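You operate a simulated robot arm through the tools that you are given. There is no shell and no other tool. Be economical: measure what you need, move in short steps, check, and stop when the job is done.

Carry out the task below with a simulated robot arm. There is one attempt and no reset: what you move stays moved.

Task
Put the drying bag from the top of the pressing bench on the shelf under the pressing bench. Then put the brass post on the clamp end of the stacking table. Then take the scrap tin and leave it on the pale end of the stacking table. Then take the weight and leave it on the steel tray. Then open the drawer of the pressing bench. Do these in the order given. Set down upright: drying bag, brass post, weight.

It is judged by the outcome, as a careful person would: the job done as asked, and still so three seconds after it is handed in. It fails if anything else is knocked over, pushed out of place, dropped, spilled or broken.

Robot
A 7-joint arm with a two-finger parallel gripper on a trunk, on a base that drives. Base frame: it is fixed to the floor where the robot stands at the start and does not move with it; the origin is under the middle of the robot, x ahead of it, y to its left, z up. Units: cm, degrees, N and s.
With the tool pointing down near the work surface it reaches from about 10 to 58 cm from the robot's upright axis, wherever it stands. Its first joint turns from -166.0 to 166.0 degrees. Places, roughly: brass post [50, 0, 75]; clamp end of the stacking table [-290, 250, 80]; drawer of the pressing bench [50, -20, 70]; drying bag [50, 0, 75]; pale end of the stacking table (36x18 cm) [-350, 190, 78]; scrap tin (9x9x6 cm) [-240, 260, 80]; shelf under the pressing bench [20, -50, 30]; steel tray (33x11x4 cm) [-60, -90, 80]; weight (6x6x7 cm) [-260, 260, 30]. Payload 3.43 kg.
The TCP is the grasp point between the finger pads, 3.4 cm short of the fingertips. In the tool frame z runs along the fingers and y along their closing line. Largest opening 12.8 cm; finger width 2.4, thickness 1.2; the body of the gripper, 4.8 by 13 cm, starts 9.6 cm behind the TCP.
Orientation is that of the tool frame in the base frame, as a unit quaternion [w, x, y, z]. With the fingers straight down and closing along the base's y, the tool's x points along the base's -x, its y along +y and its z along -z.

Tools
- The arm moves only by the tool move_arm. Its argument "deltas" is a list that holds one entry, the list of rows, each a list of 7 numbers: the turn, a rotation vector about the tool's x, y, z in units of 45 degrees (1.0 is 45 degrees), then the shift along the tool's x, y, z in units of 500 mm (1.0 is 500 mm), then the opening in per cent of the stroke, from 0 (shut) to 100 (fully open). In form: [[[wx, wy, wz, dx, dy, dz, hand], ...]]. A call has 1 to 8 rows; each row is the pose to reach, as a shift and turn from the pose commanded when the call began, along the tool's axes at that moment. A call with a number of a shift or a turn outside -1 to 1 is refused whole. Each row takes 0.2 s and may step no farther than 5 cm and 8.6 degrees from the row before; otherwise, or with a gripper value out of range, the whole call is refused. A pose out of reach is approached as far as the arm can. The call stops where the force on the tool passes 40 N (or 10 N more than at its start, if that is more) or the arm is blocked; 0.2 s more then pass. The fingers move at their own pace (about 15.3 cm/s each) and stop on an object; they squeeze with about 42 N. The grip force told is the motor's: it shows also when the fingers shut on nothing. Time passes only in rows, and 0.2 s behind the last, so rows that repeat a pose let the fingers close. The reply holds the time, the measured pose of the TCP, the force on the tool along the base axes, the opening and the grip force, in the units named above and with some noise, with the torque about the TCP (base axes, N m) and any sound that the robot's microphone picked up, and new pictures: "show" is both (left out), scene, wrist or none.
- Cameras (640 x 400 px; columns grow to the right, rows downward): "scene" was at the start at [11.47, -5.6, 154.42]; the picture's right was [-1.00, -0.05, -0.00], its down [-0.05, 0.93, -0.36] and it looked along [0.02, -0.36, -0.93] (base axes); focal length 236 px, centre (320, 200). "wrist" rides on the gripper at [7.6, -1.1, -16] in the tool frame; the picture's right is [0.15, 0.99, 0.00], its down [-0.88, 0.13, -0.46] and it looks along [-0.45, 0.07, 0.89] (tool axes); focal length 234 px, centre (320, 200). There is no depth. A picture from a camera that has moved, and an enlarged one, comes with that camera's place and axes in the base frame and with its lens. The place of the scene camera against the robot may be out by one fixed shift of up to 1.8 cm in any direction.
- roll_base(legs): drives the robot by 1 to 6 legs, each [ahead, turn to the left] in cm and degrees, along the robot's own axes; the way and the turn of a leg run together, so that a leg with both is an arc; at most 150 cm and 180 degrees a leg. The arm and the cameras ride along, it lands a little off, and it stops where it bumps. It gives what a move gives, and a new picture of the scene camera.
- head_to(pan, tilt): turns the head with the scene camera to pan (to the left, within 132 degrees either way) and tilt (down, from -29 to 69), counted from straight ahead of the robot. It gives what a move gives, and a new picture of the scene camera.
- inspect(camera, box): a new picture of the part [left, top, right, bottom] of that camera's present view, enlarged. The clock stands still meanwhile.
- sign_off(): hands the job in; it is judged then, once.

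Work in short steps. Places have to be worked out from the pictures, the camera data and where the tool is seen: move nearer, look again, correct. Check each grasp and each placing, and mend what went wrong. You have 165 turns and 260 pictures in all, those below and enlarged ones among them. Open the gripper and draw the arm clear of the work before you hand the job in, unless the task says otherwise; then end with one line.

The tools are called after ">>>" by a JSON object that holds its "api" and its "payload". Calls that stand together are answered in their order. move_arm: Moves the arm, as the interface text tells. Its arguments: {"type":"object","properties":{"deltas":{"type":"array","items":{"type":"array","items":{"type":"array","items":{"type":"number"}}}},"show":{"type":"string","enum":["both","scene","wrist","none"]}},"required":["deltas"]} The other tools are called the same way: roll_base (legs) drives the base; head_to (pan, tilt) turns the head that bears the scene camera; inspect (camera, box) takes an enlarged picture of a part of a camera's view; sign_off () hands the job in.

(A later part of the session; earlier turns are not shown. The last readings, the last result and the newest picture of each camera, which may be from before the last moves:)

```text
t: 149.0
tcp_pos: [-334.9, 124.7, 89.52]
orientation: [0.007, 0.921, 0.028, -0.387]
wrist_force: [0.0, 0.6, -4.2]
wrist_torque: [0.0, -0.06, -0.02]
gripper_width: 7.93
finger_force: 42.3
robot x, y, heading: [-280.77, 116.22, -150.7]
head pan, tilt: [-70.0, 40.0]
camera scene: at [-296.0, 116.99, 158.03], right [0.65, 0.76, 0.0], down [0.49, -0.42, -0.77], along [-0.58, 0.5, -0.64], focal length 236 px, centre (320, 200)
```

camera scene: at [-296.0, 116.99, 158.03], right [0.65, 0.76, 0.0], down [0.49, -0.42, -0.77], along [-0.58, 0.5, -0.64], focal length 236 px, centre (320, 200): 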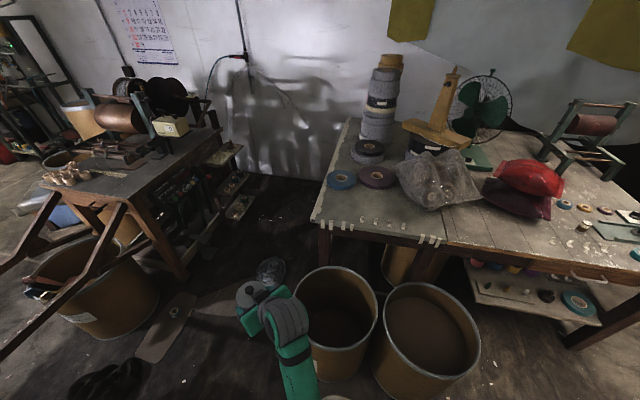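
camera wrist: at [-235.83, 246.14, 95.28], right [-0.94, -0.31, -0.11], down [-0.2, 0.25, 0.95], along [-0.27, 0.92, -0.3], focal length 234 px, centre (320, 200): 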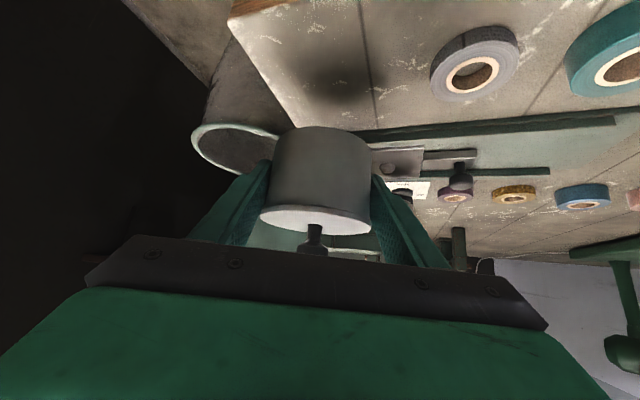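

The pale end's free patch is at about (-353,187). Reaching it is best from left of the barrels, where the floor is free. Drive there.

>>> {"api": "roll_base", "payload": {"legs": [[0, -37], [88, 0]]}}

>>> {"api": "head_to", "payload": {"pan": -65, "tilt": 50}}

```text
t: 153.1
tcp_pos: [-345.54, 159.35, 89.6]
orientation: [-0.118, 0.882, -0.269, -0.368]
wrist_force: [0.1, -0.6, -4.4]
wrist_torque: [-0.02, -0.05, 0.0]
gripper_width: 7.91
finger_force: 41.9
robot x, y, heading: [-307.74, 120.83, 172.1]
head pan, tilt: [-70.0, 40.0]
stopped in leg 2: the robot was blocked; the commanded pose is now the measured one
camera scene: at [-319.23, 130.1, 158.03], right [0.98, 0.21, 0.0], down [0.13, -0.63, -0.77], along [-0.16, 0.75, -0.64], focal length 236 px, centre (320, 200)
```

scene: 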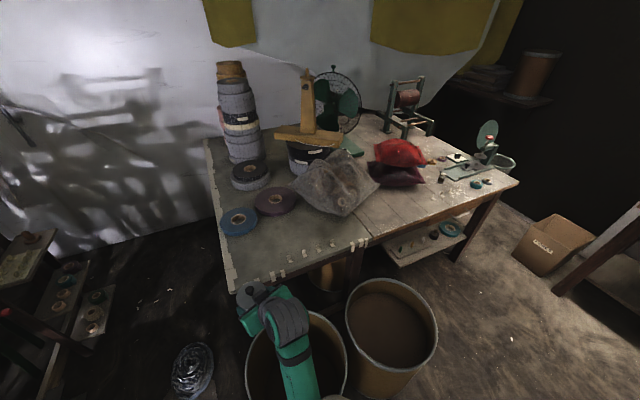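

```text
t: 153.8
tcp_pos: [-345.5, 159.38, 89.5]
orientation: [-0.117, 0.882, -0.269, -0.368]
wrist_force: [0.3, 0.3, -4.1]
wrist_torque: [-0.06, -0.04, 0.01]
gripper_width: 7.94
finger_force: 41.9
robot x, y, heading: [-307.64, 120.49, 172.1]
head pan, tilt: [-65.0, 50.0]
camera scene: at [-319.72, 129.16, 156.62], right [0.96, 0.29, 0.0], down [0.22, -0.73, -0.64], along [-0.19, 0.62, -0.77], focal length 236 px, centre (320, 200)
```

scene: 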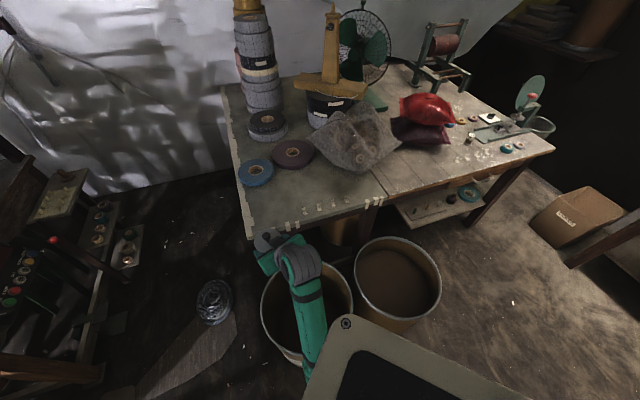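

Blocked by the near barrel. Look at the floor objects on the left before choosing a path.

>>> {"api": "roll_base", "payload": {"legs": [[-15, 0]]}}

>>> {"api": "head_to", "payload": {"pan": -15, "tilt": 45}}

```text
t: 155.2
tcp_pos: [-330.43, 157.27, 89.49]
orientation: [-0.118, 0.882, -0.27, -0.369]
wrist_force: [0.2, 0.0, -4.0]
wrist_torque: [-0.04, -0.03, 0.05]
gripper_width: 7.88
finger_force: 42.2
robot x, y, heading: [-292.76, 118.24, 171.8]
head pan, tilt: [-65.0, 50.0]
camera scene: at [-304.69, 127.03, 156.62], right [0.96, 0.29, 0.0], down [0.22, -0.73, -0.64], along [-0.19, 0.61, -0.77], focal length 236 px, centre (320, 200)
```

scene: 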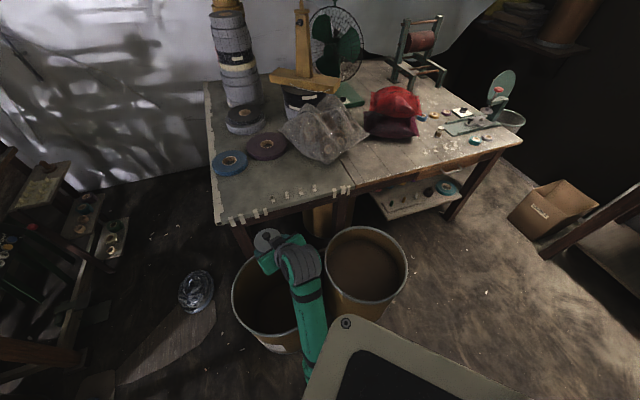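

```text
t: 156.4
tcp_pos: [-330.47, 157.17, 89.54]
orientation: [-0.118, 0.882, -0.271, -0.368]
wrist_force: [-0.1, -0.6, -5.3]
wrist_torque: [-0.04, -0.09, 0.0]
gripper_width: 7.9
finger_force: 41.7
robot x, y, heading: [-292.93, 118.19, 171.7]
head pan, tilt: [-15.0, 45.0]
camera scene: at [-309.92, 122.85, 157.31], right [0.39, 0.92, 0.0], down [0.65, -0.28, -0.71], along [-0.65, 0.28, -0.71], focal length 236 px, centre (320, 200)
```

scene: 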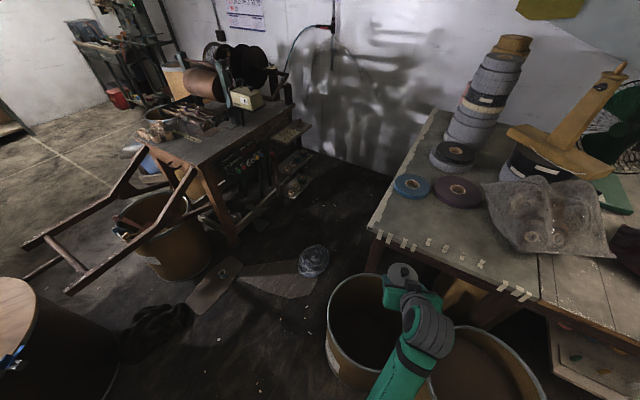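

The floor left is littered with boards, so I'll reach over the barrels from the front instead.

>>> {"api": "roll_base", "payload": {"legs": [[0, -45], [17, 0]]}}

>>> {"api": "head_to", "payload": {"pan": 10, "tilt": 55}}

```text
t: 160.2
tcp_pos: [-301.65, 185.89, 89.51]
orientation: [-0.25, 0.711, -0.587, -0.295]
wrist_force: [-0.4, 0.0, -5.1]
wrist_torque: [-0.08, 0.0, -0.01]
gripper_width: 7.9
finger_force: 42.2
robot x, y, heading: [-302.75, 132.06, 126.7]
head pan, tilt: [-15.0, 45.0]
camera scene: at [-311.41, 147.56, 157.31], right [0.93, 0.37, 0.0], down [0.26, -0.66, -0.71], along [-0.26, 0.66, -0.71], focal length 236 px, centre (320, 200)
```

scene: 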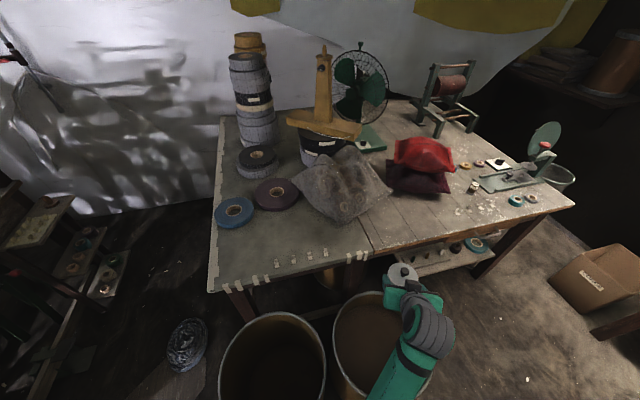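

```text
t: 161.1
tcp_pos: [-301.7, 185.88, 89.51]
orientation: [-0.25, 0.711, -0.587, -0.296]
wrist_force: [0.3, 0.0, -4.2]
wrist_torque: [-0.06, 0.03, -0.01]
gripper_width: 7.9
finger_force: 42.0
robot x, y, heading: [-302.91, 131.46, 126.8]
head pan, tilt: [10.0, 55.0]
camera scene: at [-313.64, 144.95, 155.97], right [0.68, 0.73, 0.0], down [0.6, -0.56, -0.57], along [-0.42, 0.39, -0.82], focal length 236 px, centre (320, 200)
```

scene: 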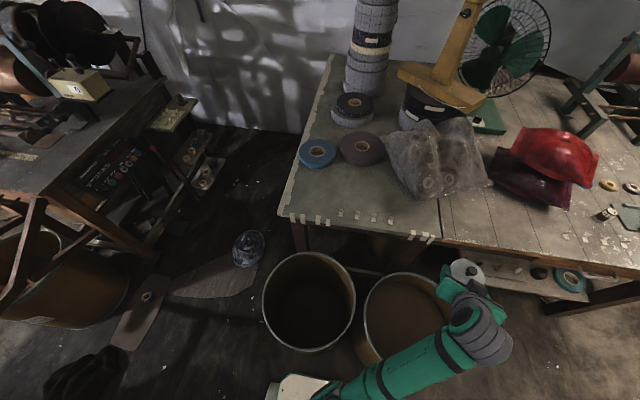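

Everything clear. Move the tin leftward to above the patch's front, yawing the tool to face the table.

>>> {"api": "move_arm", "payload": {"deltas": [[[-0.05, 0, -0.049, -0.016, 0.093, 0.011, 40], [-0.1, 0, -0.098, -0.032, 0.186, 0.022, 40], [-0.149, 0, -0.146, -0.049, 0.279, 0.034, 40], [-0.2, 0, -0.195, -0.065, 0.372, 0.045, 40], [-0.25, 0, -0.244, -0.081, 0.465, 0.056, 40], [-0.3, 0, -0.293, -0.098, 0.558, 0.068, 40], [-0.35, 0, -0.341, -0.114, 0.651, 0.079, 40], [-0.397, 0, -0.39, -0.13, 0.744, 0.09, 40]]], "show": "both"}}

```text
t: 162.8
tcp_pos: [-339.77, 186.77, 90.55]
orientation: [-0.178, 0.823, -0.419, -0.341]
wrist_force: [0.1, 0.0, -4.3]
wrist_torque: [-0.08, -0.02, 0.05]
gripper_width: 7.88
finger_force: 42.2
robot x, y, heading: [-303.23, 131.44, 127.1]
head pan, tilt: [10.0, 55.0]
camera scene: at [-313.64, 144.94, 155.97], right [0.68, 0.73, 0.0], down [0.6, -0.56, -0.57], along [-0.42, 0.39, -0.82], focal length 236 px, centre (320, 200)
camera wrist: at [-329.17, 173.81, 96.28], right [-0.74, -0.66, -0.11], down [-0.29, 0.16, 0.94], along [-0.61, 0.73, -0.31], focal length 234 px, centre (320, 200)
```

scene: 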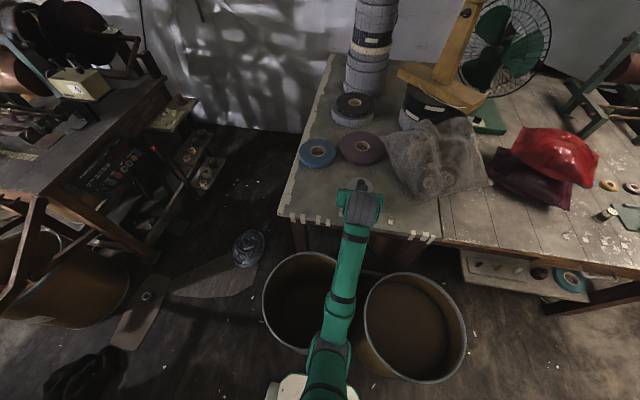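
wrist: 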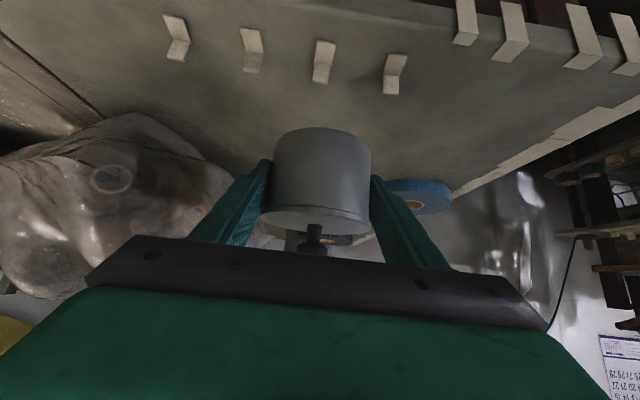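

Reach is fine. Advance 7 cm in, then lower 6 cm.

>>> {"api": "move_arm", "payload": {"deltas": [[[0, 0, 0, -0.05, 0, 0.051, 40], [0, 0, 0, -0.1, 0, 0.102, 40], [0, 0, 0, -0.06, 0, 0.142, 40], [0, 0, 0, -0.02, 0, 0.18, 40], [0, 0, 0, -0.02, 0, 0.18, 40]]], "show": "both"}}

```text
t: 164.1
tcp_pos: [-343.9, 192.38, 85.07]
orientation: [-0.179, 0.822, -0.419, -0.341]
wrist_force: [0.1, 0.7, -4.1]
wrist_torque: [-0.06, -0.07, 0.0]
gripper_width: 7.89
finger_force: 41.0
robot x, y, heading: [-302.89, 131.61, 126.8]
head pan, tilt: [10.0, 55.0]
camera scene: at [-313.66, 144.95, 155.96], right [0.68, 0.73, 0.0], down [0.6, -0.56, -0.57], along [-0.42, 0.39, -0.82], focal length 236 px, centre (320, 200)
camera wrist: at [-333.22, 179.55, 90.83], right [-0.74, -0.66, -0.11], down [-0.28, 0.16, 0.95], along [-0.61, 0.73, -0.31], focal length 234 px, centre (320, 200)
```

scene: 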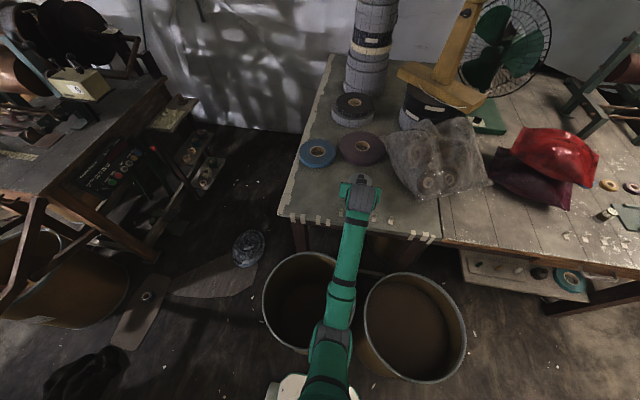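
wrist: 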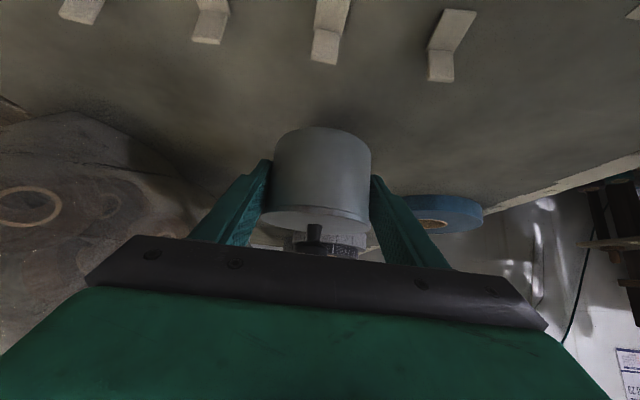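

>>> {"api": "move_arm", "payload": {"deltas": [[[0, 0, 0, 0.015, 0, 0.015, 40], [0, 0, 0, 0.03, 0, 0.03, 40], [0, 0, 0, 0.03, 0, 0.03, 40]]], "show": "none"}}

>>> {"api": "move_arm", "payload": {"deltas": [[[0, 0, 0, 0.004, 0, 0.004, 40], [0, 0, 0, 0.004, 0, 0.004, 40]]], "show": "none"}}

>>> {"api": "move_arm", "payload": {"deltas": [[[0, 0, 0, 0.004, 0, 0.004, 40], [0, 0, 0, 0.004, 0, 0.004, 40]]], "show": "none"}}

>>> {"api": "move_arm", "payload": {"deltas": [[[0, 0, 0, 0.004, 0, 0.004, 40], [0, 0, 0, 0.004, 0, 0.004, 40]]], "show": "wrist"}}

```text
t: 164.8
tcp_pos: [-343.82, 192.5, 83.04]
orientation: [-0.178, 0.822, -0.42, -0.34]
wrist_force: [-0.1, 0.0, -4.3]
wrist_torque: [-0.05, -0.03, -0.01]
gripper_width: 7.9
finger_force: 41.6
robot x, y, heading: [-303.01, 131.6, 126.6]
head pan, tilt: [10.0, 55.0]
```

```text
t: 165.4
tcp_pos: [-343.82, 192.43, 82.73]
orientation: [-0.178, 0.822, -0.419, -0.341]
wrist_force: [-1.1, 0.3, -4.0]
wrist_torque: [-0.04, -0.02, 0.04]
gripper_width: 7.91
finger_force: 42.0
robot x, y, heading: [-302.57, 131.77, 126.8]
head pan, tilt: [10.0, 55.0]
```

```text
t: 166.1
tcp_pos: [-343.88, 192.5, 82.5]
orientation: [-0.178, 0.822, -0.419, -0.341]
wrist_force: [-0.2, -0.7, -4.7]
wrist_torque: [-0.01, -0.06, 0.0]
gripper_width: 7.85
finger_force: 41.9
robot x, y, heading: [-302.8, 131.59, 126.9]
head pan, tilt: [10.0, 55.0]
```

```text
t: 166.7
tcp_pos: [-343.87, 192.35, 82.25]
orientation: [-0.179, 0.822, -0.419, -0.341]
wrist_force: [0.8, 0.1, -2.7]
wrist_torque: [-0.03, 0.06, -0.01]
gripper_width: 7.88
finger_force: 41.8
robot x, y, heading: [-302.86, 132.19, 126.7]
head pan, tilt: [10.0, 55.0]
camera wrist: at [-333.24, 179.48, 87.93], right [-0.74, -0.66, -0.11], down [-0.28, 0.16, 0.95], along [-0.61, 0.73, -0.31], focal length 234 px, centre (320, 200)
```

wrist: 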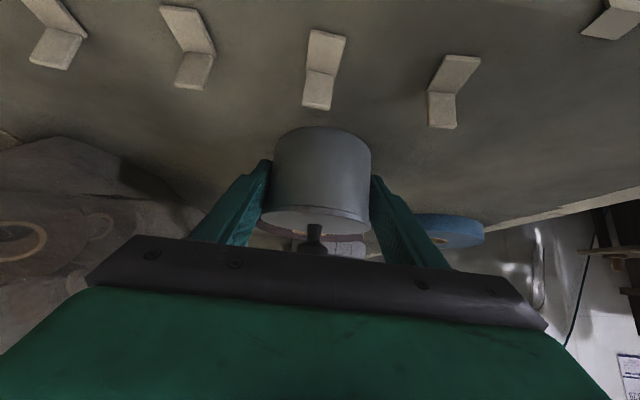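

>>> {"api": "move_arm", "payload": {"deltas": [[[0, 0, 0, 0.004, 0, 0.004, 40], [0, 0, 0, 0.004, 0, 0.004, 40]]], "show": "none"}}

>>> {"api": "move_arm", "payload": {"deltas": [[[0, 0, 0, 0.003, 0, 0.003, 40], [0, 0, 0, 0.003, 0, 0.003, 40]]], "show": "none"}}

```text
t: 167.2
tcp_pos: [-343.86, 192.46, 82.2]
orientation: [-0.18, 0.821, -0.419, -0.343]
wrist_force: [3.1, -5.9, 18.5]
wrist_torque: [-0.05, 0.96, 0.26]
gripper_width: 7.89
finger_force: 42.2
robot x, y, heading: [-302.88, 131.49, 126.7]
head pan, tilt: [10.0, 55.0]
```

```text
t: 167.8
tcp_pos: [-343.77, 192.44, 81.93]
orientation: [-0.18, 0.821, -0.419, -0.344]
wrist_force: [2.4, -4.3, 34.2]
wrist_torque: [-0.15, 1.49, 0.49]
gripper_width: 7.92
finger_force: 41.7
robot x, y, heading: [-302.81, 131.61, 126.8]
head pan, tilt: [10.0, 55.0]
heard: snap
```

Down. Ease up slightly and open.

>>> {"api": "move_arm", "payload": {"deltas": [[[0, 0, 0, -0.003, 0, -0.003, 40], [0, 0, 0, -0.003, 0, -0.003, 66], [0, 0, 0, -0.003, 0, -0.003, 75], [0, 0, 0, -0.003, 0, -0.003, 85], [0, 0, 0, -0.003, 0, -0.003, 95]]], "show": "wrist"}}

>>> {"api": "inspect", "payload": {"camera": "wrist", "box": [200, 80, 440, 260]}}

```text
t: 169.1
tcp_pos: [-343.77, 192.45, 81.74]
orientation: [-0.178, 0.822, -0.42, -0.341]
wrist_force: [0.3, -0.1, 0.6]
wrist_torque: [-0.01, -0.02, -0.02]
gripper_width: 12.16
finger_force: 0.1
robot x, y, heading: [-302.6, 131.82, 126.9]
head pan, tilt: [10.0, 55.0]
camera wrist: at [-333.16, 179.49, 87.56], right [-0.74, -0.66, -0.11], down [-0.29, 0.16, 0.94], along [-0.61, 0.73, -0.31], focal length 234 px, centre (320, 200)
```

wrist: 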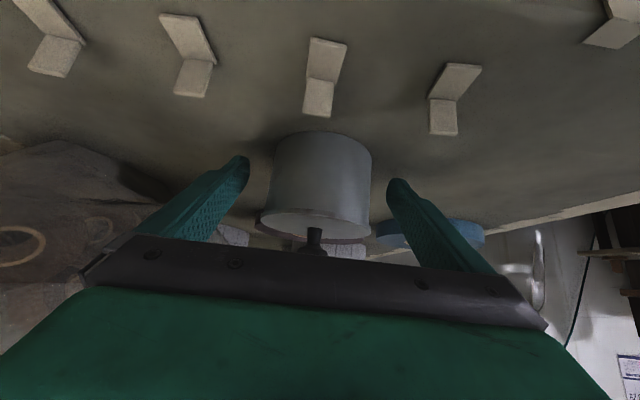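

```text
2.22 times, centred on (320, 170) of wrist
camera zoom: at [-333.16, 179.49, 87.56], right [-0.74, -0.66, -0.11], down [-0.29, 0.16, 0.94], along [-0.61, 0.73, -0.31], focal length 520 px, centre (320, 267)
```

zoom: 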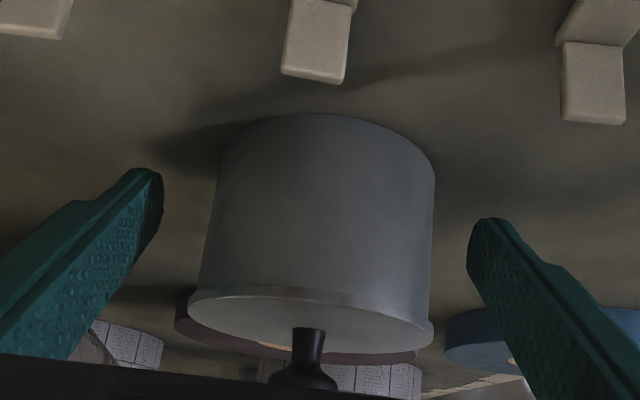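

Tin stands on the pale end. Withdraw back-upward.

>>> {"api": "move_arm", "payload": {"deltas": [[[0, 0, 0, 0, 0, -0.05, 95], [0, 0, 0, 0, 0, -0.13, 95], [0, 0, 0, 0, 0, -0.21, 95], [0, 0, 0, -0.03, 0, -0.29, 95], [0, 0, 0, -0.06, 0, -0.36, 95]]], "show": "both"}}

```text
t: 170.2
tcp_pos: [-337.71, 183.64, 96.76]
orientation: [-0.178, 0.823, -0.419, -0.341]
wrist_force: [0.0, 0.5, -0.4]
wrist_torque: [-0.02, 0.04, 0.01]
gripper_width: 12.17
finger_force: 0.1
robot x, y, heading: [-302.56, 131.3, 126.9]
head pan, tilt: [10.0, 55.0]
camera scene: at [-313.65, 144.93, 155.97], right [0.68, 0.73, 0.0], down [0.6, -0.56, -0.57], along [-0.42, 0.39, -0.82], focal length 236 px, centre (320, 200)
camera wrist: at [-327.05, 170.69, 102.41], right [-0.74, -0.66, -0.11], down [-0.28, 0.16, 0.94], along [-0.61, 0.73, -0.31], focal length 234 px, centre (320, 200)
```

scene: 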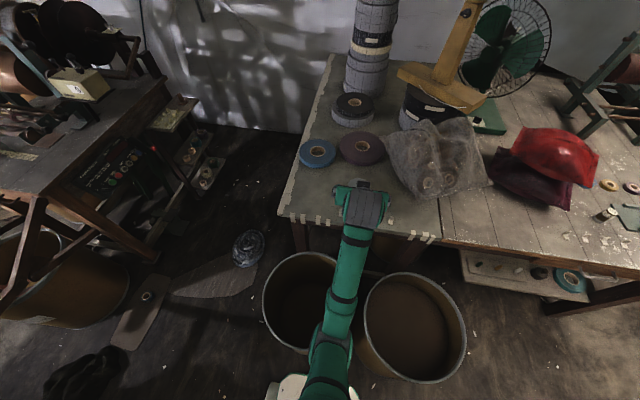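
wrist: 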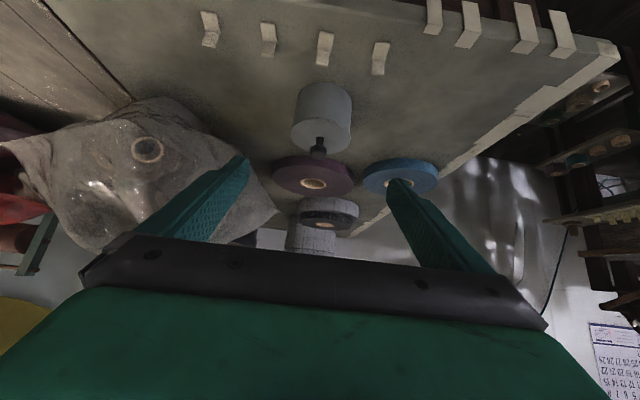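

Tin done. Next the weight (dark, knobbed) on the shelf under the table's right part at ≈(-264,256,28). Pull the arm in a bit, and drive back and around to a staging point.

>>> {"api": "move_arm", "payload": {"deltas": [[[0, 0, 0, 0.057, 0, -0.057, 95], [0, 0, 0, 0.114, 0, -0.114, 95]]], "show": "none"}}

>>> {"api": "roll_base", "payload": {"legs": [[-15, 0], [0, -105], [84, 0], [0, 93]]}}

>>> {"api": "head_to", "payload": {"pan": 10, "tilt": 42}}

```text
t: 170.8
tcp_pos: [-332.85, 176.97, 96.38]
orientation: [-0.178, 0.822, -0.42, -0.34]
wrist_force: [-0.1, 0.6, 0.0]
wrist_torque: [0.03, 0.01, 0.03]
gripper_width: 12.17
finger_force: 0.1
robot x, y, heading: [-302.7, 131.47, 126.8]
head pan, tilt: [10.0, 55.0]
```

```text
t: 185.7
tcp_pos: [-236.0, 201.96, 96.22]
orientation: [-0.213, 0.773, -0.504, -0.321]
wrist_force: [0.6, 0.1, 0.6]
wrist_torque: [-0.01, 0.0, 0.04]
gripper_width: 12.15
finger_force: 0.1
robot x, y, heading: [-216.02, 151.51, 114.9]
head pan, tilt: [10.0, 55.0]
camera scene: at [-223.89, 166.71, 155.97], right [0.82, 0.57, 0.0], down [0.47, -0.67, -0.57], along [-0.33, 0.47, -0.82], focal length 236 px, centre (320, 200)
```

scene: 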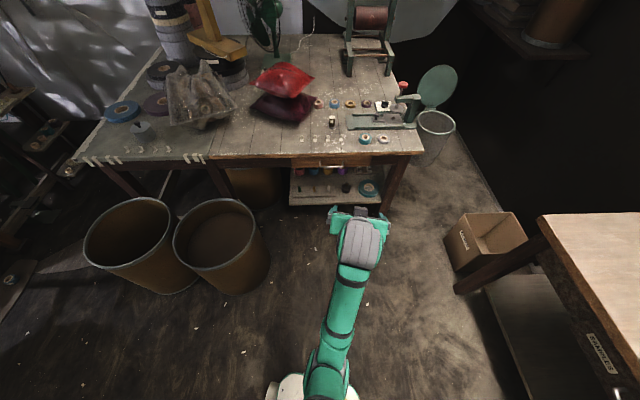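

```text
t: 186.5
tcp_pos: [-235.85, 201.94, 96.34]
orientation: [-0.214, 0.773, -0.505, -0.32]
wrist_force: [-0.9, 0.4, -0.1]
wrist_torque: [-0.02, 0.0, 0.03]
gripper_width: 12.15
finger_force: 0.1
robot x, y, heading: [-216.08, 151.42, 114.7]
head pan, tilt: [10.0, 42.0]
camera scene: at [-224.54, 167.66, 157.74], right [0.82, 0.57, 0.0], down [0.38, -0.55, -0.74], along [-0.42, 0.61, -0.67], focal length 236 px, centre (320, 200)
```

scene: 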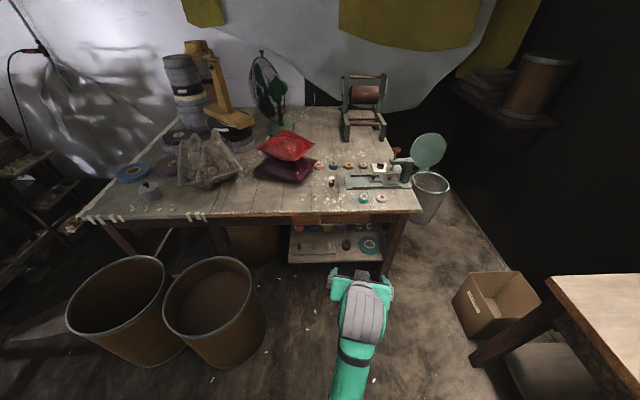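

Lower the arm in the open.

>>> {"api": "move_arm", "payload": {"deltas": [[[0, 0, 0, 0.067, 0, 0.067, 62], [0, 0, 0, 0.134, 0, 0.134, 62], [0, 0, 0, 0.201, 0, 0.201, 62], [0, 0, 0, 0.268, 0, 0.268, 62], [0, 0, 0, 0.335, 0, 0.335, 62], [0, 0, 0, 0.402, 0, 0.402, 62], [0, 0, 0, 0.469, 0, 0.469, 62], [0, 0, 0, 0.536, 0, 0.536, 62]]], "show": "none"}}

>>> {"api": "move_arm", "payload": {"deltas": [[[0, 0, 0, 0.067, 0, 0.067, 62], [0, 0, 0, 0.134, 0, 0.134, 62], [0, 0, 0, 0.201, 0, 0.201, 62], [0, 0, 0, 0.24, 0, 0.24, 62]]], "show": "wrist"}}

```text
t: 188.3
tcp_pos: [-235.65, 202.43, 58.51]
orientation: [-0.214, 0.773, -0.504, -0.321]
wrist_force: [-0.9, 0.1, -1.1]
wrist_torque: [0.02, 0.0, -0.04]
gripper_width: 7.93
finger_force: 0.0
robot x, y, heading: [-216.31, 150.88, 114.8]
head pan, tilt: [10.0, 42.0]
```

```text
t: 189.3
tcp_pos: [-235.71, 202.37, 41.48]
orientation: [-0.214, 0.773, -0.504, -0.32]
wrist_force: [0.4, -0.1, 0.9]
wrist_torque: [0.0, 0.0, -0.02]
gripper_width: 7.94
finger_force: 0.1
robot x, y, heading: [-216.0, 150.85, 114.6]
head pan, tilt: [10.0, 42.0]
camera wrist: at [-228.04, 187.4, 47.26], right [-0.86, -0.49, -0.11], down [-0.24, 0.22, 0.95], along [-0.44, 0.85, -0.31], focal length 234 px, centre (320, 200)
```

wrist: 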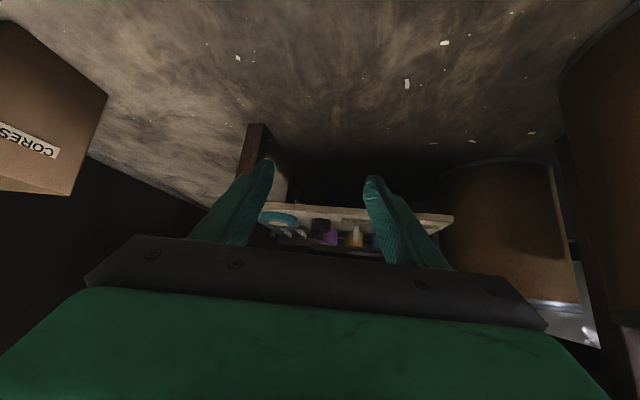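

Turn 1.7° and drive in 40 cm.

>>> {"api": "roll_base", "payload": {"legs": [[0, 1.7], [40, 0]]}}

>>> {"api": "inspect", "payload": {"camera": "wrist", "box": [0, 0, 640, 400]}}

```text
t: 192.1
tcp_pos: [-255.24, 237.33, 41.51]
orientation: [-0.208, 0.782, -0.491, -0.324]
wrist_force: [0.4, 0.6, -0.2]
wrist_torque: [-0.01, -0.02, 0.03]
gripper_width: 7.93
finger_force: 0.0
robot x, y, heading: [-233.77, 187.04, 116.7]
head pan, tilt: [10.0, 42.0]
camera scene: at [-242.93, 203.05, 157.74], right [0.8, 0.6, 0.0], down [0.4, -0.54, -0.74], along [-0.44, 0.6, -0.67], focal length 236 px, centre (320, 200)
```

scene: 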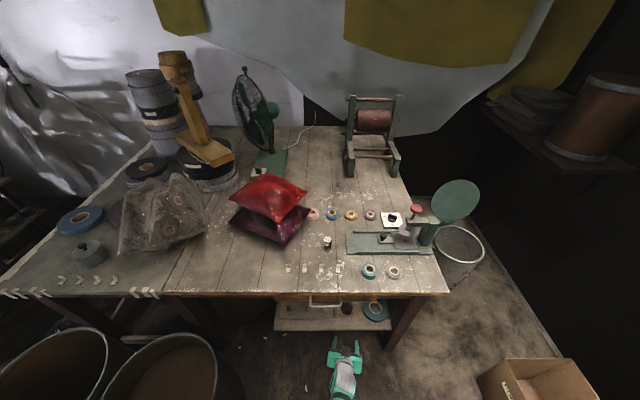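

```text
1.00 times, centred on (320, 200) of wrist (not enlarged: the box is as wide or as high as the picture)
camera zoom: at [-247.09, 222.66, 47.29], right [-0.85, -0.52, -0.11], down [-0.25, 0.21, 0.95], along [-0.47, 0.83, -0.31], focal length 234 px, centre (320, 200)
```

zoom: 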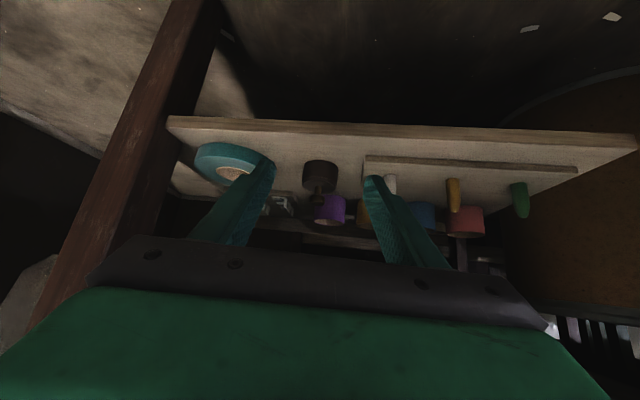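

Weight is straight ahead 21 cm. Drive 12 cm more and lower to grasp height while still short of it.

>>> {"api": "roll_base", "payload": {"legs": [[12, 0]]}}

>>> {"api": "move_arm", "payload": {"deltas": [[[0, 0, 0, 0.04, 0, 0.04, 66], [0, 0, 0, 0.08, 0, 0.08, 66], [0, 0, 0, 0.11, 0, 0.11, 66], [0, 0, 0, 0.11, 0, 0.11, 66]]], "show": "wrist"}}

```text
t: 193.4
tcp_pos: [-260.76, 248.09, 41.53]
orientation: [-0.207, 0.782, -0.49, -0.324]
wrist_force: [-0.8, 0.0, -0.1]
wrist_torque: [0.05, -0.01, 0.01]
gripper_width: 7.97
finger_force: 0.1
robot x, y, heading: [-239.52, 197.88, 117.0]
head pan, tilt: [10.0, 42.0]
camera scene: at [-248.38, 213.81, 157.74], right [0.8, 0.6, 0.0], down [0.4, -0.54, -0.74], along [-0.44, 0.6, -0.67], focal length 236 px, centre (320, 200)
```

scene: 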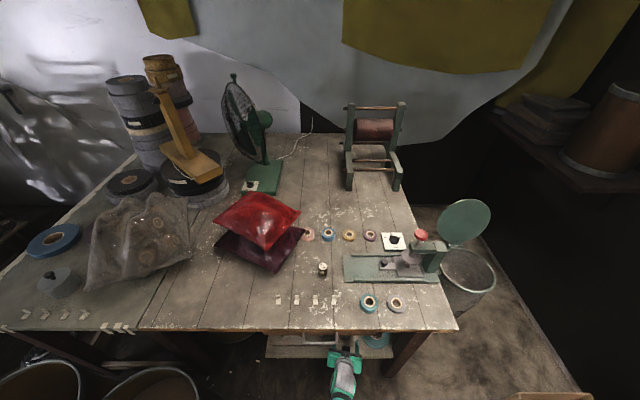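

```text
t: 194.4
tcp_pos: [-260.72, 248.17, 33.75]
orientation: [-0.208, 0.782, -0.49, -0.323]
wrist_force: [-0.3, -0.9, -0.2]
wrist_torque: [0.01, 0.03, -0.03]
gripper_width: 8.44
finger_force: 0.1
out of reach, approached as far as the arm can: row 3
robot x, y, heading: [-239.62, 197.76, 116.6]
head pan, tilt: [10.0, 42.0]
camera wrist: at [-252.6, 233.51, 39.51], right [-0.85, -0.52, -0.11], down [-0.25, 0.21, 0.94], along [-0.47, 0.83, -0.31], focal length 234 px, centre (320, 200)
```

wrist: 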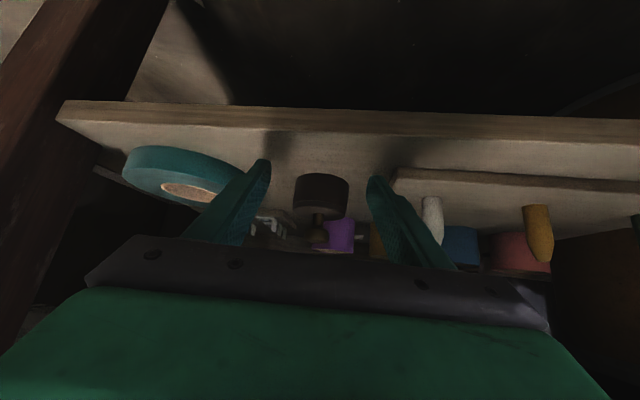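

Advance 6.8 cm, down 1.5, with a 0.6 cm lateral correction.

>>> {"api": "move_arm", "payload": {"deltas": [[[0, 0, 0, 0.005, 0.012, 0.02, 66], [0, 0, 0, -0.03, 0.012, 0.063, 66], [0, 0, 0, -0.074, 0.012, 0.112, 66], [0, 0, 0, -0.074, 0.012, 0.112, 66]]], "show": "wrist"}}

```text
t: 194.9
tcp_pos: [-261.65, 249.11, 33.06]
orientation: [-0.206, 0.789, -0.482, -0.32]
wrist_force: [13.7, -24.4, 47.5]
wrist_torque: [-1.14, 1.67, 0.93]
gripper_width: 8.33
finger_force: 0.0
out of reach, approached as far as the arm can: row 1, 2
robot x, y, heading: [-239.44, 197.86, 116.5]
head pan, tilt: [10.0, 42.0]
stopped in row 2: the force on the tool passed its limit at 573 N (the readings are from after the stop); the commanded pose is now the measured one
camera wrist: at [-253.22, 234.63, 38.93], right [-0.83, -0.54, -0.12], down [-0.27, 0.2, 0.94], along [-0.48, 0.82, -0.32], focal length 234 px, centre (320, 200)
```

wrist: 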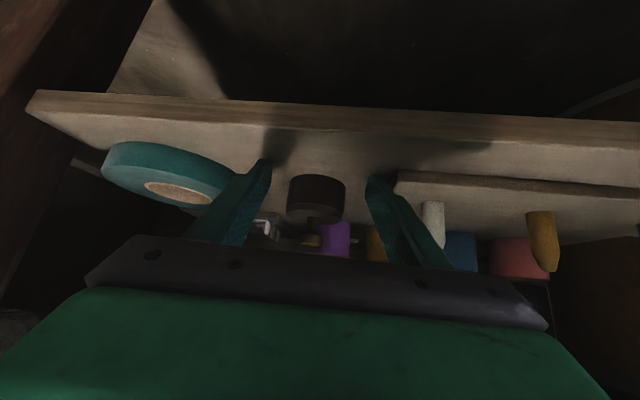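

Fingertips touched the shelf (shelf z≈30). Raise 1 cm to relieve.

>>> {"api": "move_arm", "payload": {"deltas": [[[0, 0, 0, -0.008, 0, -0.008, 66], [0, 0, 0, -0.016, 0, -0.016, 66], [0, 0, 0, -0.016, 0, -0.016, 66]]], "show": "wrist"}}

>>> {"api": "head_to", "payload": {"pan": 10, "tilt": 60}}

```text
t: 195.7
tcp_pos: [-261.52, 249.23, 34.0]
orientation: [-0.207, 0.79, -0.481, -0.32]
wrist_force: [-0.3, 0.3, -0.6]
wrist_torque: [-0.02, 0.01, -0.03]
gripper_width: 8.46
finger_force: 0.1
out of reach, approached as far as the arm can: row 1, 2
robot x, y, heading: [-239.47, 197.7, 116.9]
head pan, tilt: [10.0, 42.0]
camera wrist: at [-253.17, 234.68, 40.0], right [-0.83, -0.54, -0.12], down [-0.27, 0.21, 0.94], along [-0.48, 0.82, -0.32], focal length 234 px, centre (320, 200)
```

wrist: 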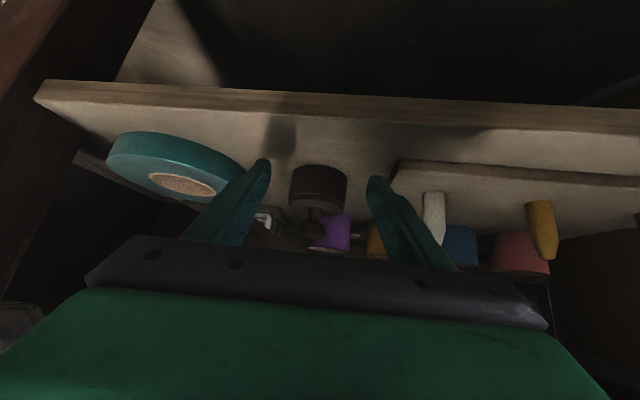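

```text
t: 196.5
tcp_pos: [-261.6, 249.13, 34.1]
orientation: [-0.206, 0.79, -0.48, -0.321]
wrist_force: [0.3, -1.3, -0.2]
wrist_torque: [-0.01, 0.0, -0.04]
gripper_width: 8.44
finger_force: 0.0
robot x, y, heading: [-239.43, 197.79, 116.5]
head pan, tilt: [10.0, 60.0]
camera scene: at [-247.37, 212.45, 155.37], right [0.8, 0.6, 0.0], down [0.52, -0.69, -0.5], along [-0.3, 0.4, -0.87], focal length 236 px, centre (320, 200)
```

scene: 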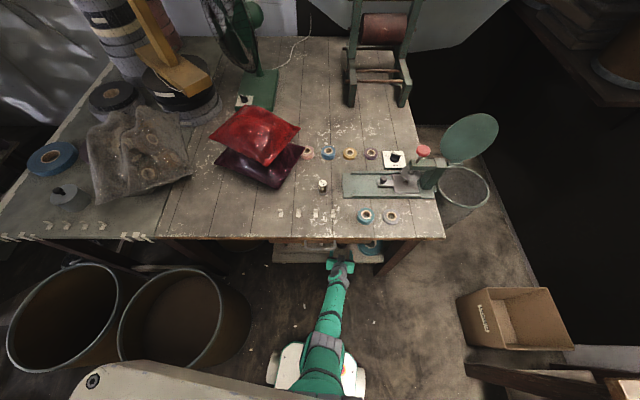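

Weight is now dead ahead 6.6 cm; I drive 5.5 cm forward to bring it between the fingers.

>>> {"api": "roll_base", "payload": {"legs": [[5.5, 0]]}}

>>> {"api": "inspect", "payload": {"camera": "wrist", "box": [160, 60, 480, 260]}}

```text
t: 197.5
tcp_pos: [-264.11, 254.03, 33.98]
orientation: [-0.205, 0.791, -0.481, -0.319]
wrist_force: [0.4, -0.6, -0.6]
wrist_torque: [-0.04, 0.01, 0.0]
gripper_width: 8.45
finger_force: 0.1
robot x, y, heading: [-242.28, 202.62, 117.0]
head pan, tilt: [10.0, 60.0]
camera scene: at [-249.85, 217.37, 155.36], right [0.8, 0.6, 0.0], down [0.52, -0.69, -0.5], along [-0.3, 0.4, -0.87], focal length 236 px, centre (320, 200)
```

scene: 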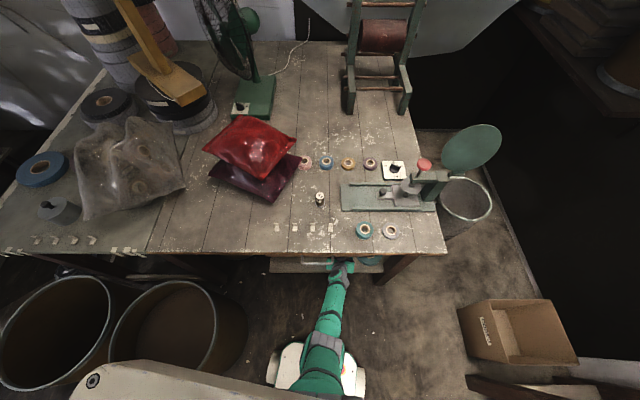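

```text
2.00 times, centred on (320, 160) of wrist
camera zoom: at [-255.65, 239.57, 39.99], right [-0.83, -0.54, -0.12], down [-0.27, 0.21, 0.94], along [-0.48, 0.82, -0.32], focal length 468 px, centre (320, 280)
```

zoom: 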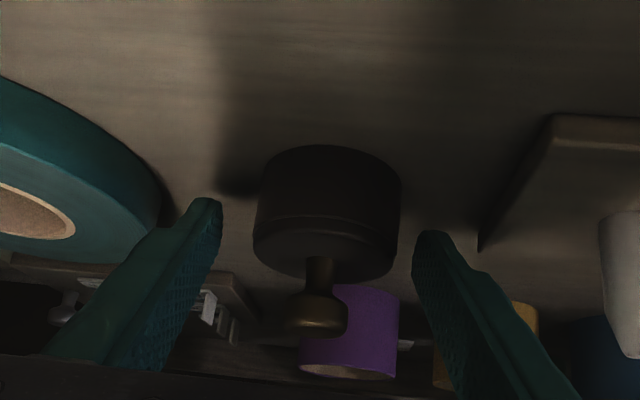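

Weight is between the fingers. Close and lift 3 cm.

>>> {"api": "move_arm", "payload": {"deltas": [[[0, 0, 0, 0, 0, 0, 55], [0, 0, 0, 0, 0, 0, 45], [0, 0, 0, 0, 0, 0, 35], [0, 0, 0, 0, 0, 0, 25], [0, 0, 0, 0, 0, 0, 25]]], "show": "none"}}

>>> {"api": "move_arm", "payload": {"deltas": [[[0, 0, 0, -0.02, 0, -0.02, 25], [0, 0, 0, -0.042, 0, -0.042, 25], [0, 0, 0, -0.042, 0, -0.042, 25]]], "show": "wrist"}}

```text
t: 198.7
tcp_pos: [-264.06, 253.98, 34.06]
orientation: [-0.206, 0.79, -0.481, -0.319]
wrist_force: [-2.6, -1.6, 4.1]
wrist_torque: [-0.14, 0.34, 0.02]
gripper_width: 5.9
finger_force: 41.9
robot x, y, heading: [-241.95, 202.52, 116.9]
head pan, tilt: [10.0, 60.0]
```

```text
t: 199.5
tcp_pos: [-264.1, 253.89, 36.97]
orientation: [-0.206, 0.79, -0.481, -0.319]
wrist_force: [0.5, 0.2, -3.0]
wrist_torque: [-0.03, -0.01, 0.0]
gripper_width: 5.96
finger_force: 42.7
robot x, y, heading: [-241.57, 202.62, 116.5]
head pan, tilt: [10.0, 60.0]
camera wrist: at [-255.62, 239.54, 42.96], right [-0.83, -0.54, -0.12], down [-0.27, 0.21, 0.94], along [-0.48, 0.82, -0.32], focal length 234 px, centre (320, 200)
```

wrist: 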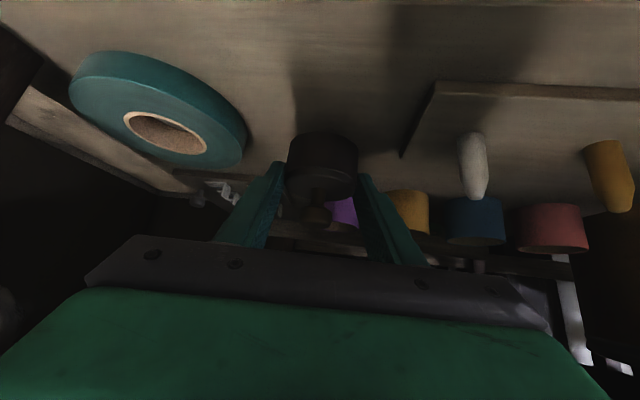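

Held. Back out 60 cm, then raise the arm.

>>> {"api": "move_arm", "payload": {"deltas": [[[0, 0, 0, -0.04, 0, -0.04, 25], [0, 0, 0, -0.06, 0, -0.06, 25]]], "show": "none"}}

>>> {"api": "roll_base", "payload": {"legs": [[-60, 0]]}}

>>> {"api": "move_arm", "payload": {"deltas": [[[0, 0, 0, -0.067, 0, -0.067, 25], [0, 0, 0, -0.134, 0, -0.134, 25], [0, 0, 0, -0.201, 0, -0.201, 25], [0, 0, 0, -0.268, 0, -0.268, 25], [0, 0, 0, -0.335, 0, -0.335, 25], [0, 0, 0, -0.402, 0, -0.402, 25], [0, 0, 0, -0.469, 0, -0.469, 25], [0, 0, 0, -0.536, 0, -0.536, 25]]], "show": "none"}}

>>> {"api": "move_arm", "payload": {"deltas": [[[0, 0, 0, -0.067, 0, -0.067, 25], [0, 0, 0, -0.134, 0, -0.134, 25], [0, 0, 0, -0.201, 0, -0.201, 25], [0, 0, 0, -0.25, 0, -0.25, 25]]], "show": "both"}}

```text
t: 200.1
tcp_pos: [-264.12, 253.98, 41.38]
orientation: [-0.206, 0.79, -0.481, -0.319]
wrist_force: [-0.5, 0.7, -3.2]
wrist_torque: [-0.06, 0.01, 0.01]
gripper_width: 5.92
finger_force: 41.7
robot x, y, heading: [-241.61, 202.43, 116.9]
head pan, tilt: [10.0, 60.0]
```

```text
t: 203.5
tcp_pos: [-236.78, 199.18, 41.26]
orientation: [-0.205, 0.792, -0.478, -0.32]
wrist_force: [0.8, 0.5, -3.4]
wrist_torque: [-0.05, 0.0, -0.01]
gripper_width: 5.95
finger_force: 42.0
robot x, y, heading: [-213.84, 148.38, 117.1]
head pan, tilt: [10.0, 60.0]
camera scene: at [-222.16, 162.67, 155.36], right [0.8, 0.6, 0.0], down [0.52, -0.69, -0.5], along [-0.3, 0.4, -0.87], focal length 236 px, centre (320, 200)
```

scene: 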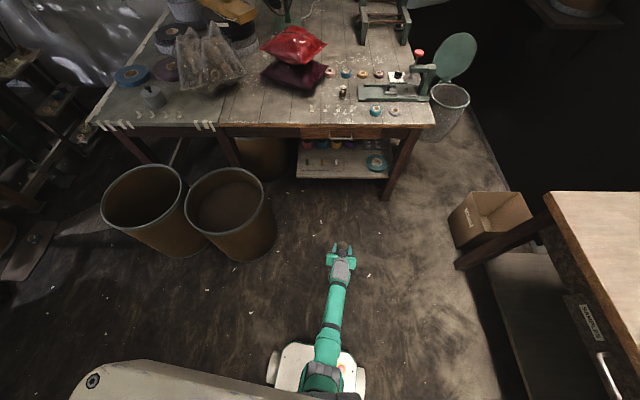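

```text
t: 205.3
tcp_pos: [-237.47, 198.88, 79.15]
orientation: [-0.205, 0.791, -0.48, -0.319]
wrist_force: [0.0, 0.3, -3.2]
wrist_torque: [-0.03, 0.0, 0.02]
gripper_width: 5.95
finger_force: 41.6
robot x, y, heading: [-214.2, 147.82, 117.3]
head pan, tilt: [10.0, 60.0]
```

```text
t: 206.3
tcp_pos: [-237.81, 199.13, 96.64]
orientation: [-0.205, 0.791, -0.479, -0.319]
wrist_force: [-0.2, 0.0, -4.3]
wrist_torque: [-0.04, -0.03, 0.01]
gripper_width: 5.91
finger_force: 42.1
robot x, y, heading: [-213.89, 148.19, 117.0]
head pan, tilt: [10.0, 60.0]
camera scene: at [-222.16, 162.66, 155.36], right [0.8, 0.6, 0.0], down [0.52, -0.69, -0.5], along [-0.3, 0.4, -0.87], focal length 236 px, centre (320, 200)
camera wrist: at [-229.32, 184.68, 102.67], right [-0.83, -0.54, -0.12], down [-0.27, 0.2, 0.94], along [-0.49, 0.81, -0.32], focal length 234 px, centre (320, 200)
```

scene: 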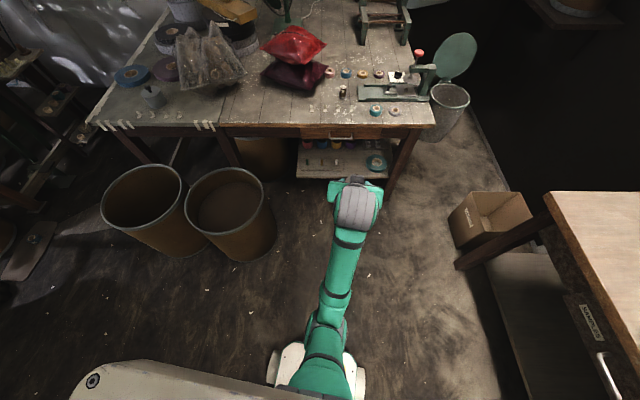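
wrist: 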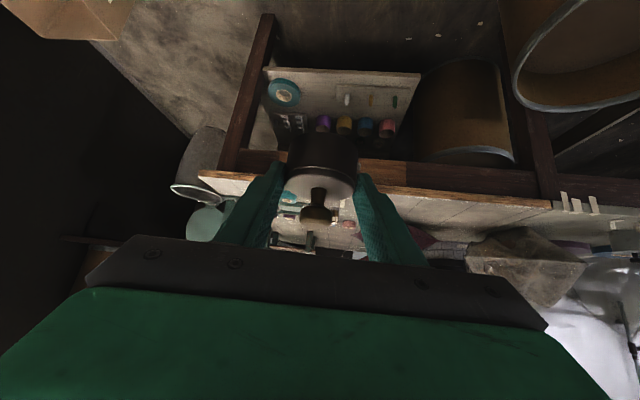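

Weight held upright. Turn round and drive straight toward the tray (≈(-60,-93)), stopping short for a look.

>>> {"api": "roll_base", "payload": {"legs": [[0, -174.3], [150, 0], [40, 0]]}}

>>> {"api": "head_to", "payload": {"pan": 5, "tilt": 42}}

```text
t: 224.0
tcp_pos: [-96.78, -65.96, 96.61]
orientation: [0.324, 0.461, 0.802, -0.197]
wrist_force: [0.3, 0.3, -3.8]
wrist_torque: [0.03, 0.0, 0.0]
gripper_width: 5.92
finger_force: 41.9
robot x, y, heading: [-122.49, -15.88, -60.7]
head pan, tilt: [10.0, 60.0]
camera scene: at [-112.47, -30.23, 155.36], right [-0.77, -0.64, 0.0], down [-0.55, 0.67, -0.5], along [0.32, -0.39, -0.87], focal length 236 px, centre (320, 200)
```

scene: 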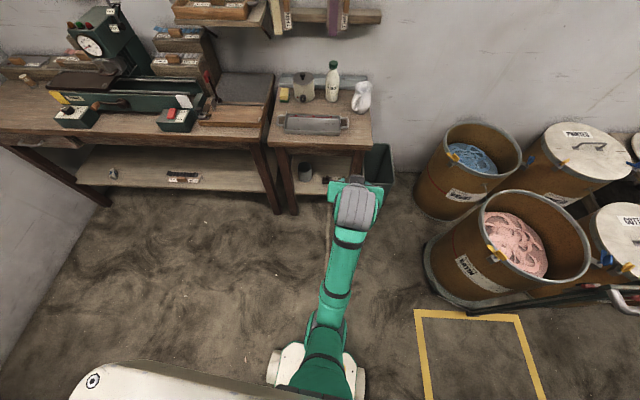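

```text
t: 224.8
tcp_pos: [-96.63, -65.99, 96.73]
orientation: [0.324, 0.463, 0.801, -0.199]
wrist_force: [0.1, -0.1, -3.6]
wrist_torque: [0.05, 0.05, 0.01]
gripper_width: 5.89
finger_force: 41.8
robot x, y, heading: [-122.14, -16.04, -60.5]
head pan, tilt: [5.0, 42.0]
camera scene: at [-111.98, -31.98, 157.73], right [-0.82, -0.57, 0.0], down [-0.38, 0.55, -0.74], along [0.42, -0.61, -0.67], focal length 236 px, centre (320, 200)
```

scene: 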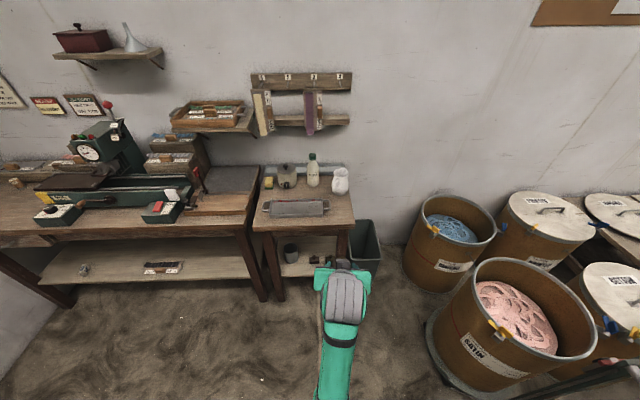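

Tray confirmed at ≈(-58,-92). Turn left 10°, drive 36 cm.

>>> {"api": "roll_base", "payload": {"legs": [[0, 10], [36, 0]]}}

>>> {"api": "head_to", "payload": {"pan": 0, "tilt": 58}}

>>> {"api": "inspect", "payload": {"camera": "wrist", "box": [0, 0, 640, 400]}}

```text
t: 227.9
tcp_pos: [-65.66, -88.82, 96.69]
orientation: [0.339, 0.393, 0.838, -0.17]
wrist_force: [0.7, -1.1, -3.8]
wrist_torque: [0.02, 0.02, 0.01]
gripper_width: 5.9
finger_force: 42.0
robot x, y, heading: [-99.5, -43.68, -50.9]
head pan, tilt: [5.0, 42.0]
camera scene: at [-86.52, -58.02, 157.74], right [-0.72, -0.7, 0.0], down [-0.47, 0.48, -0.74], along [0.52, -0.53, -0.67], focal length 236 px, centre (320, 200)
```

scene: 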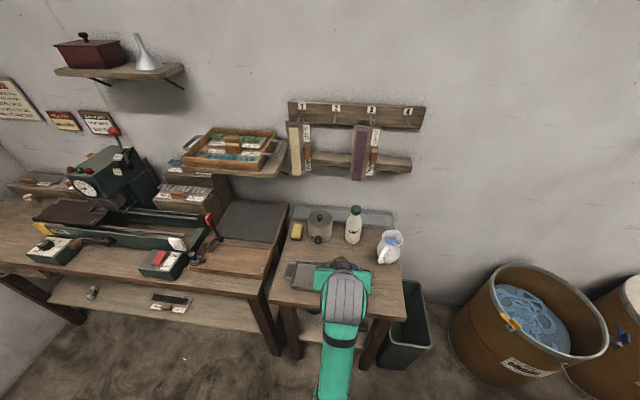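

```text
t: 228.7
tcp_pos: [-65.71, -88.85, 96.7]
orientation: [0.339, 0.393, 0.838, -0.17]
wrist_force: [0.8, -0.2, -3.1]
wrist_torque: [0.04, 0.0, 0.04]
gripper_width: 5.91
finger_force: 42.4
robot x, y, heading: [-99.53, -44.21, -51.0]
head pan, tilt: [0.0, 58.0]
camera scene: at [-87.99, -57.37, 155.6], right [-0.78, -0.63, 0.0], down [-0.54, 0.66, -0.53], along [0.34, -0.41, -0.85], focal length 236 px, centre (320, 200)
```

scene: 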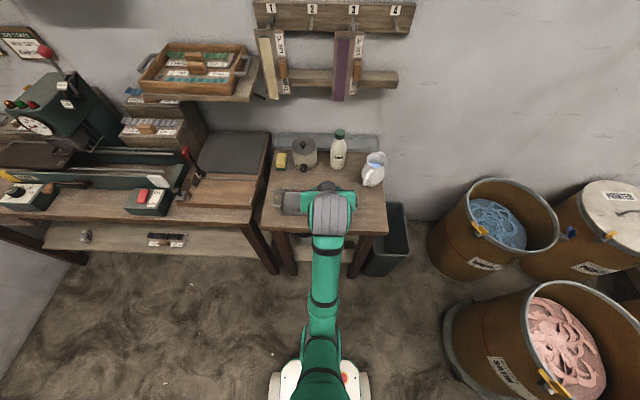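

```text
1.00 times, centred on (320, 200) of wrist (not enlarged: the box is as wide or as high as the picture)
camera zoom: at [-77.03, -76.67, 102.62], right [0.7, 0.71, -0.12], down [0.31, -0.14, 0.94], along [0.65, -0.69, -0.32], focal length 234 px, centre (320, 200)
```

zoom: 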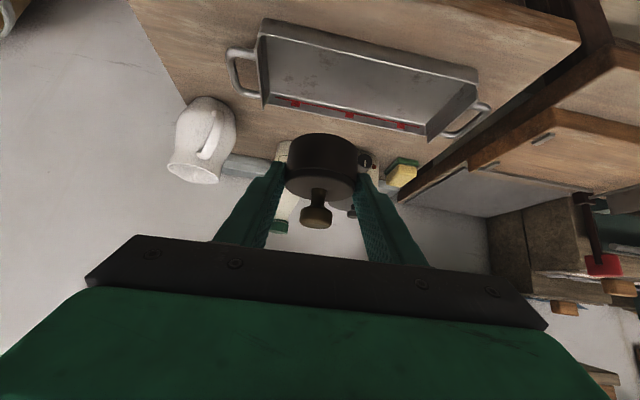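

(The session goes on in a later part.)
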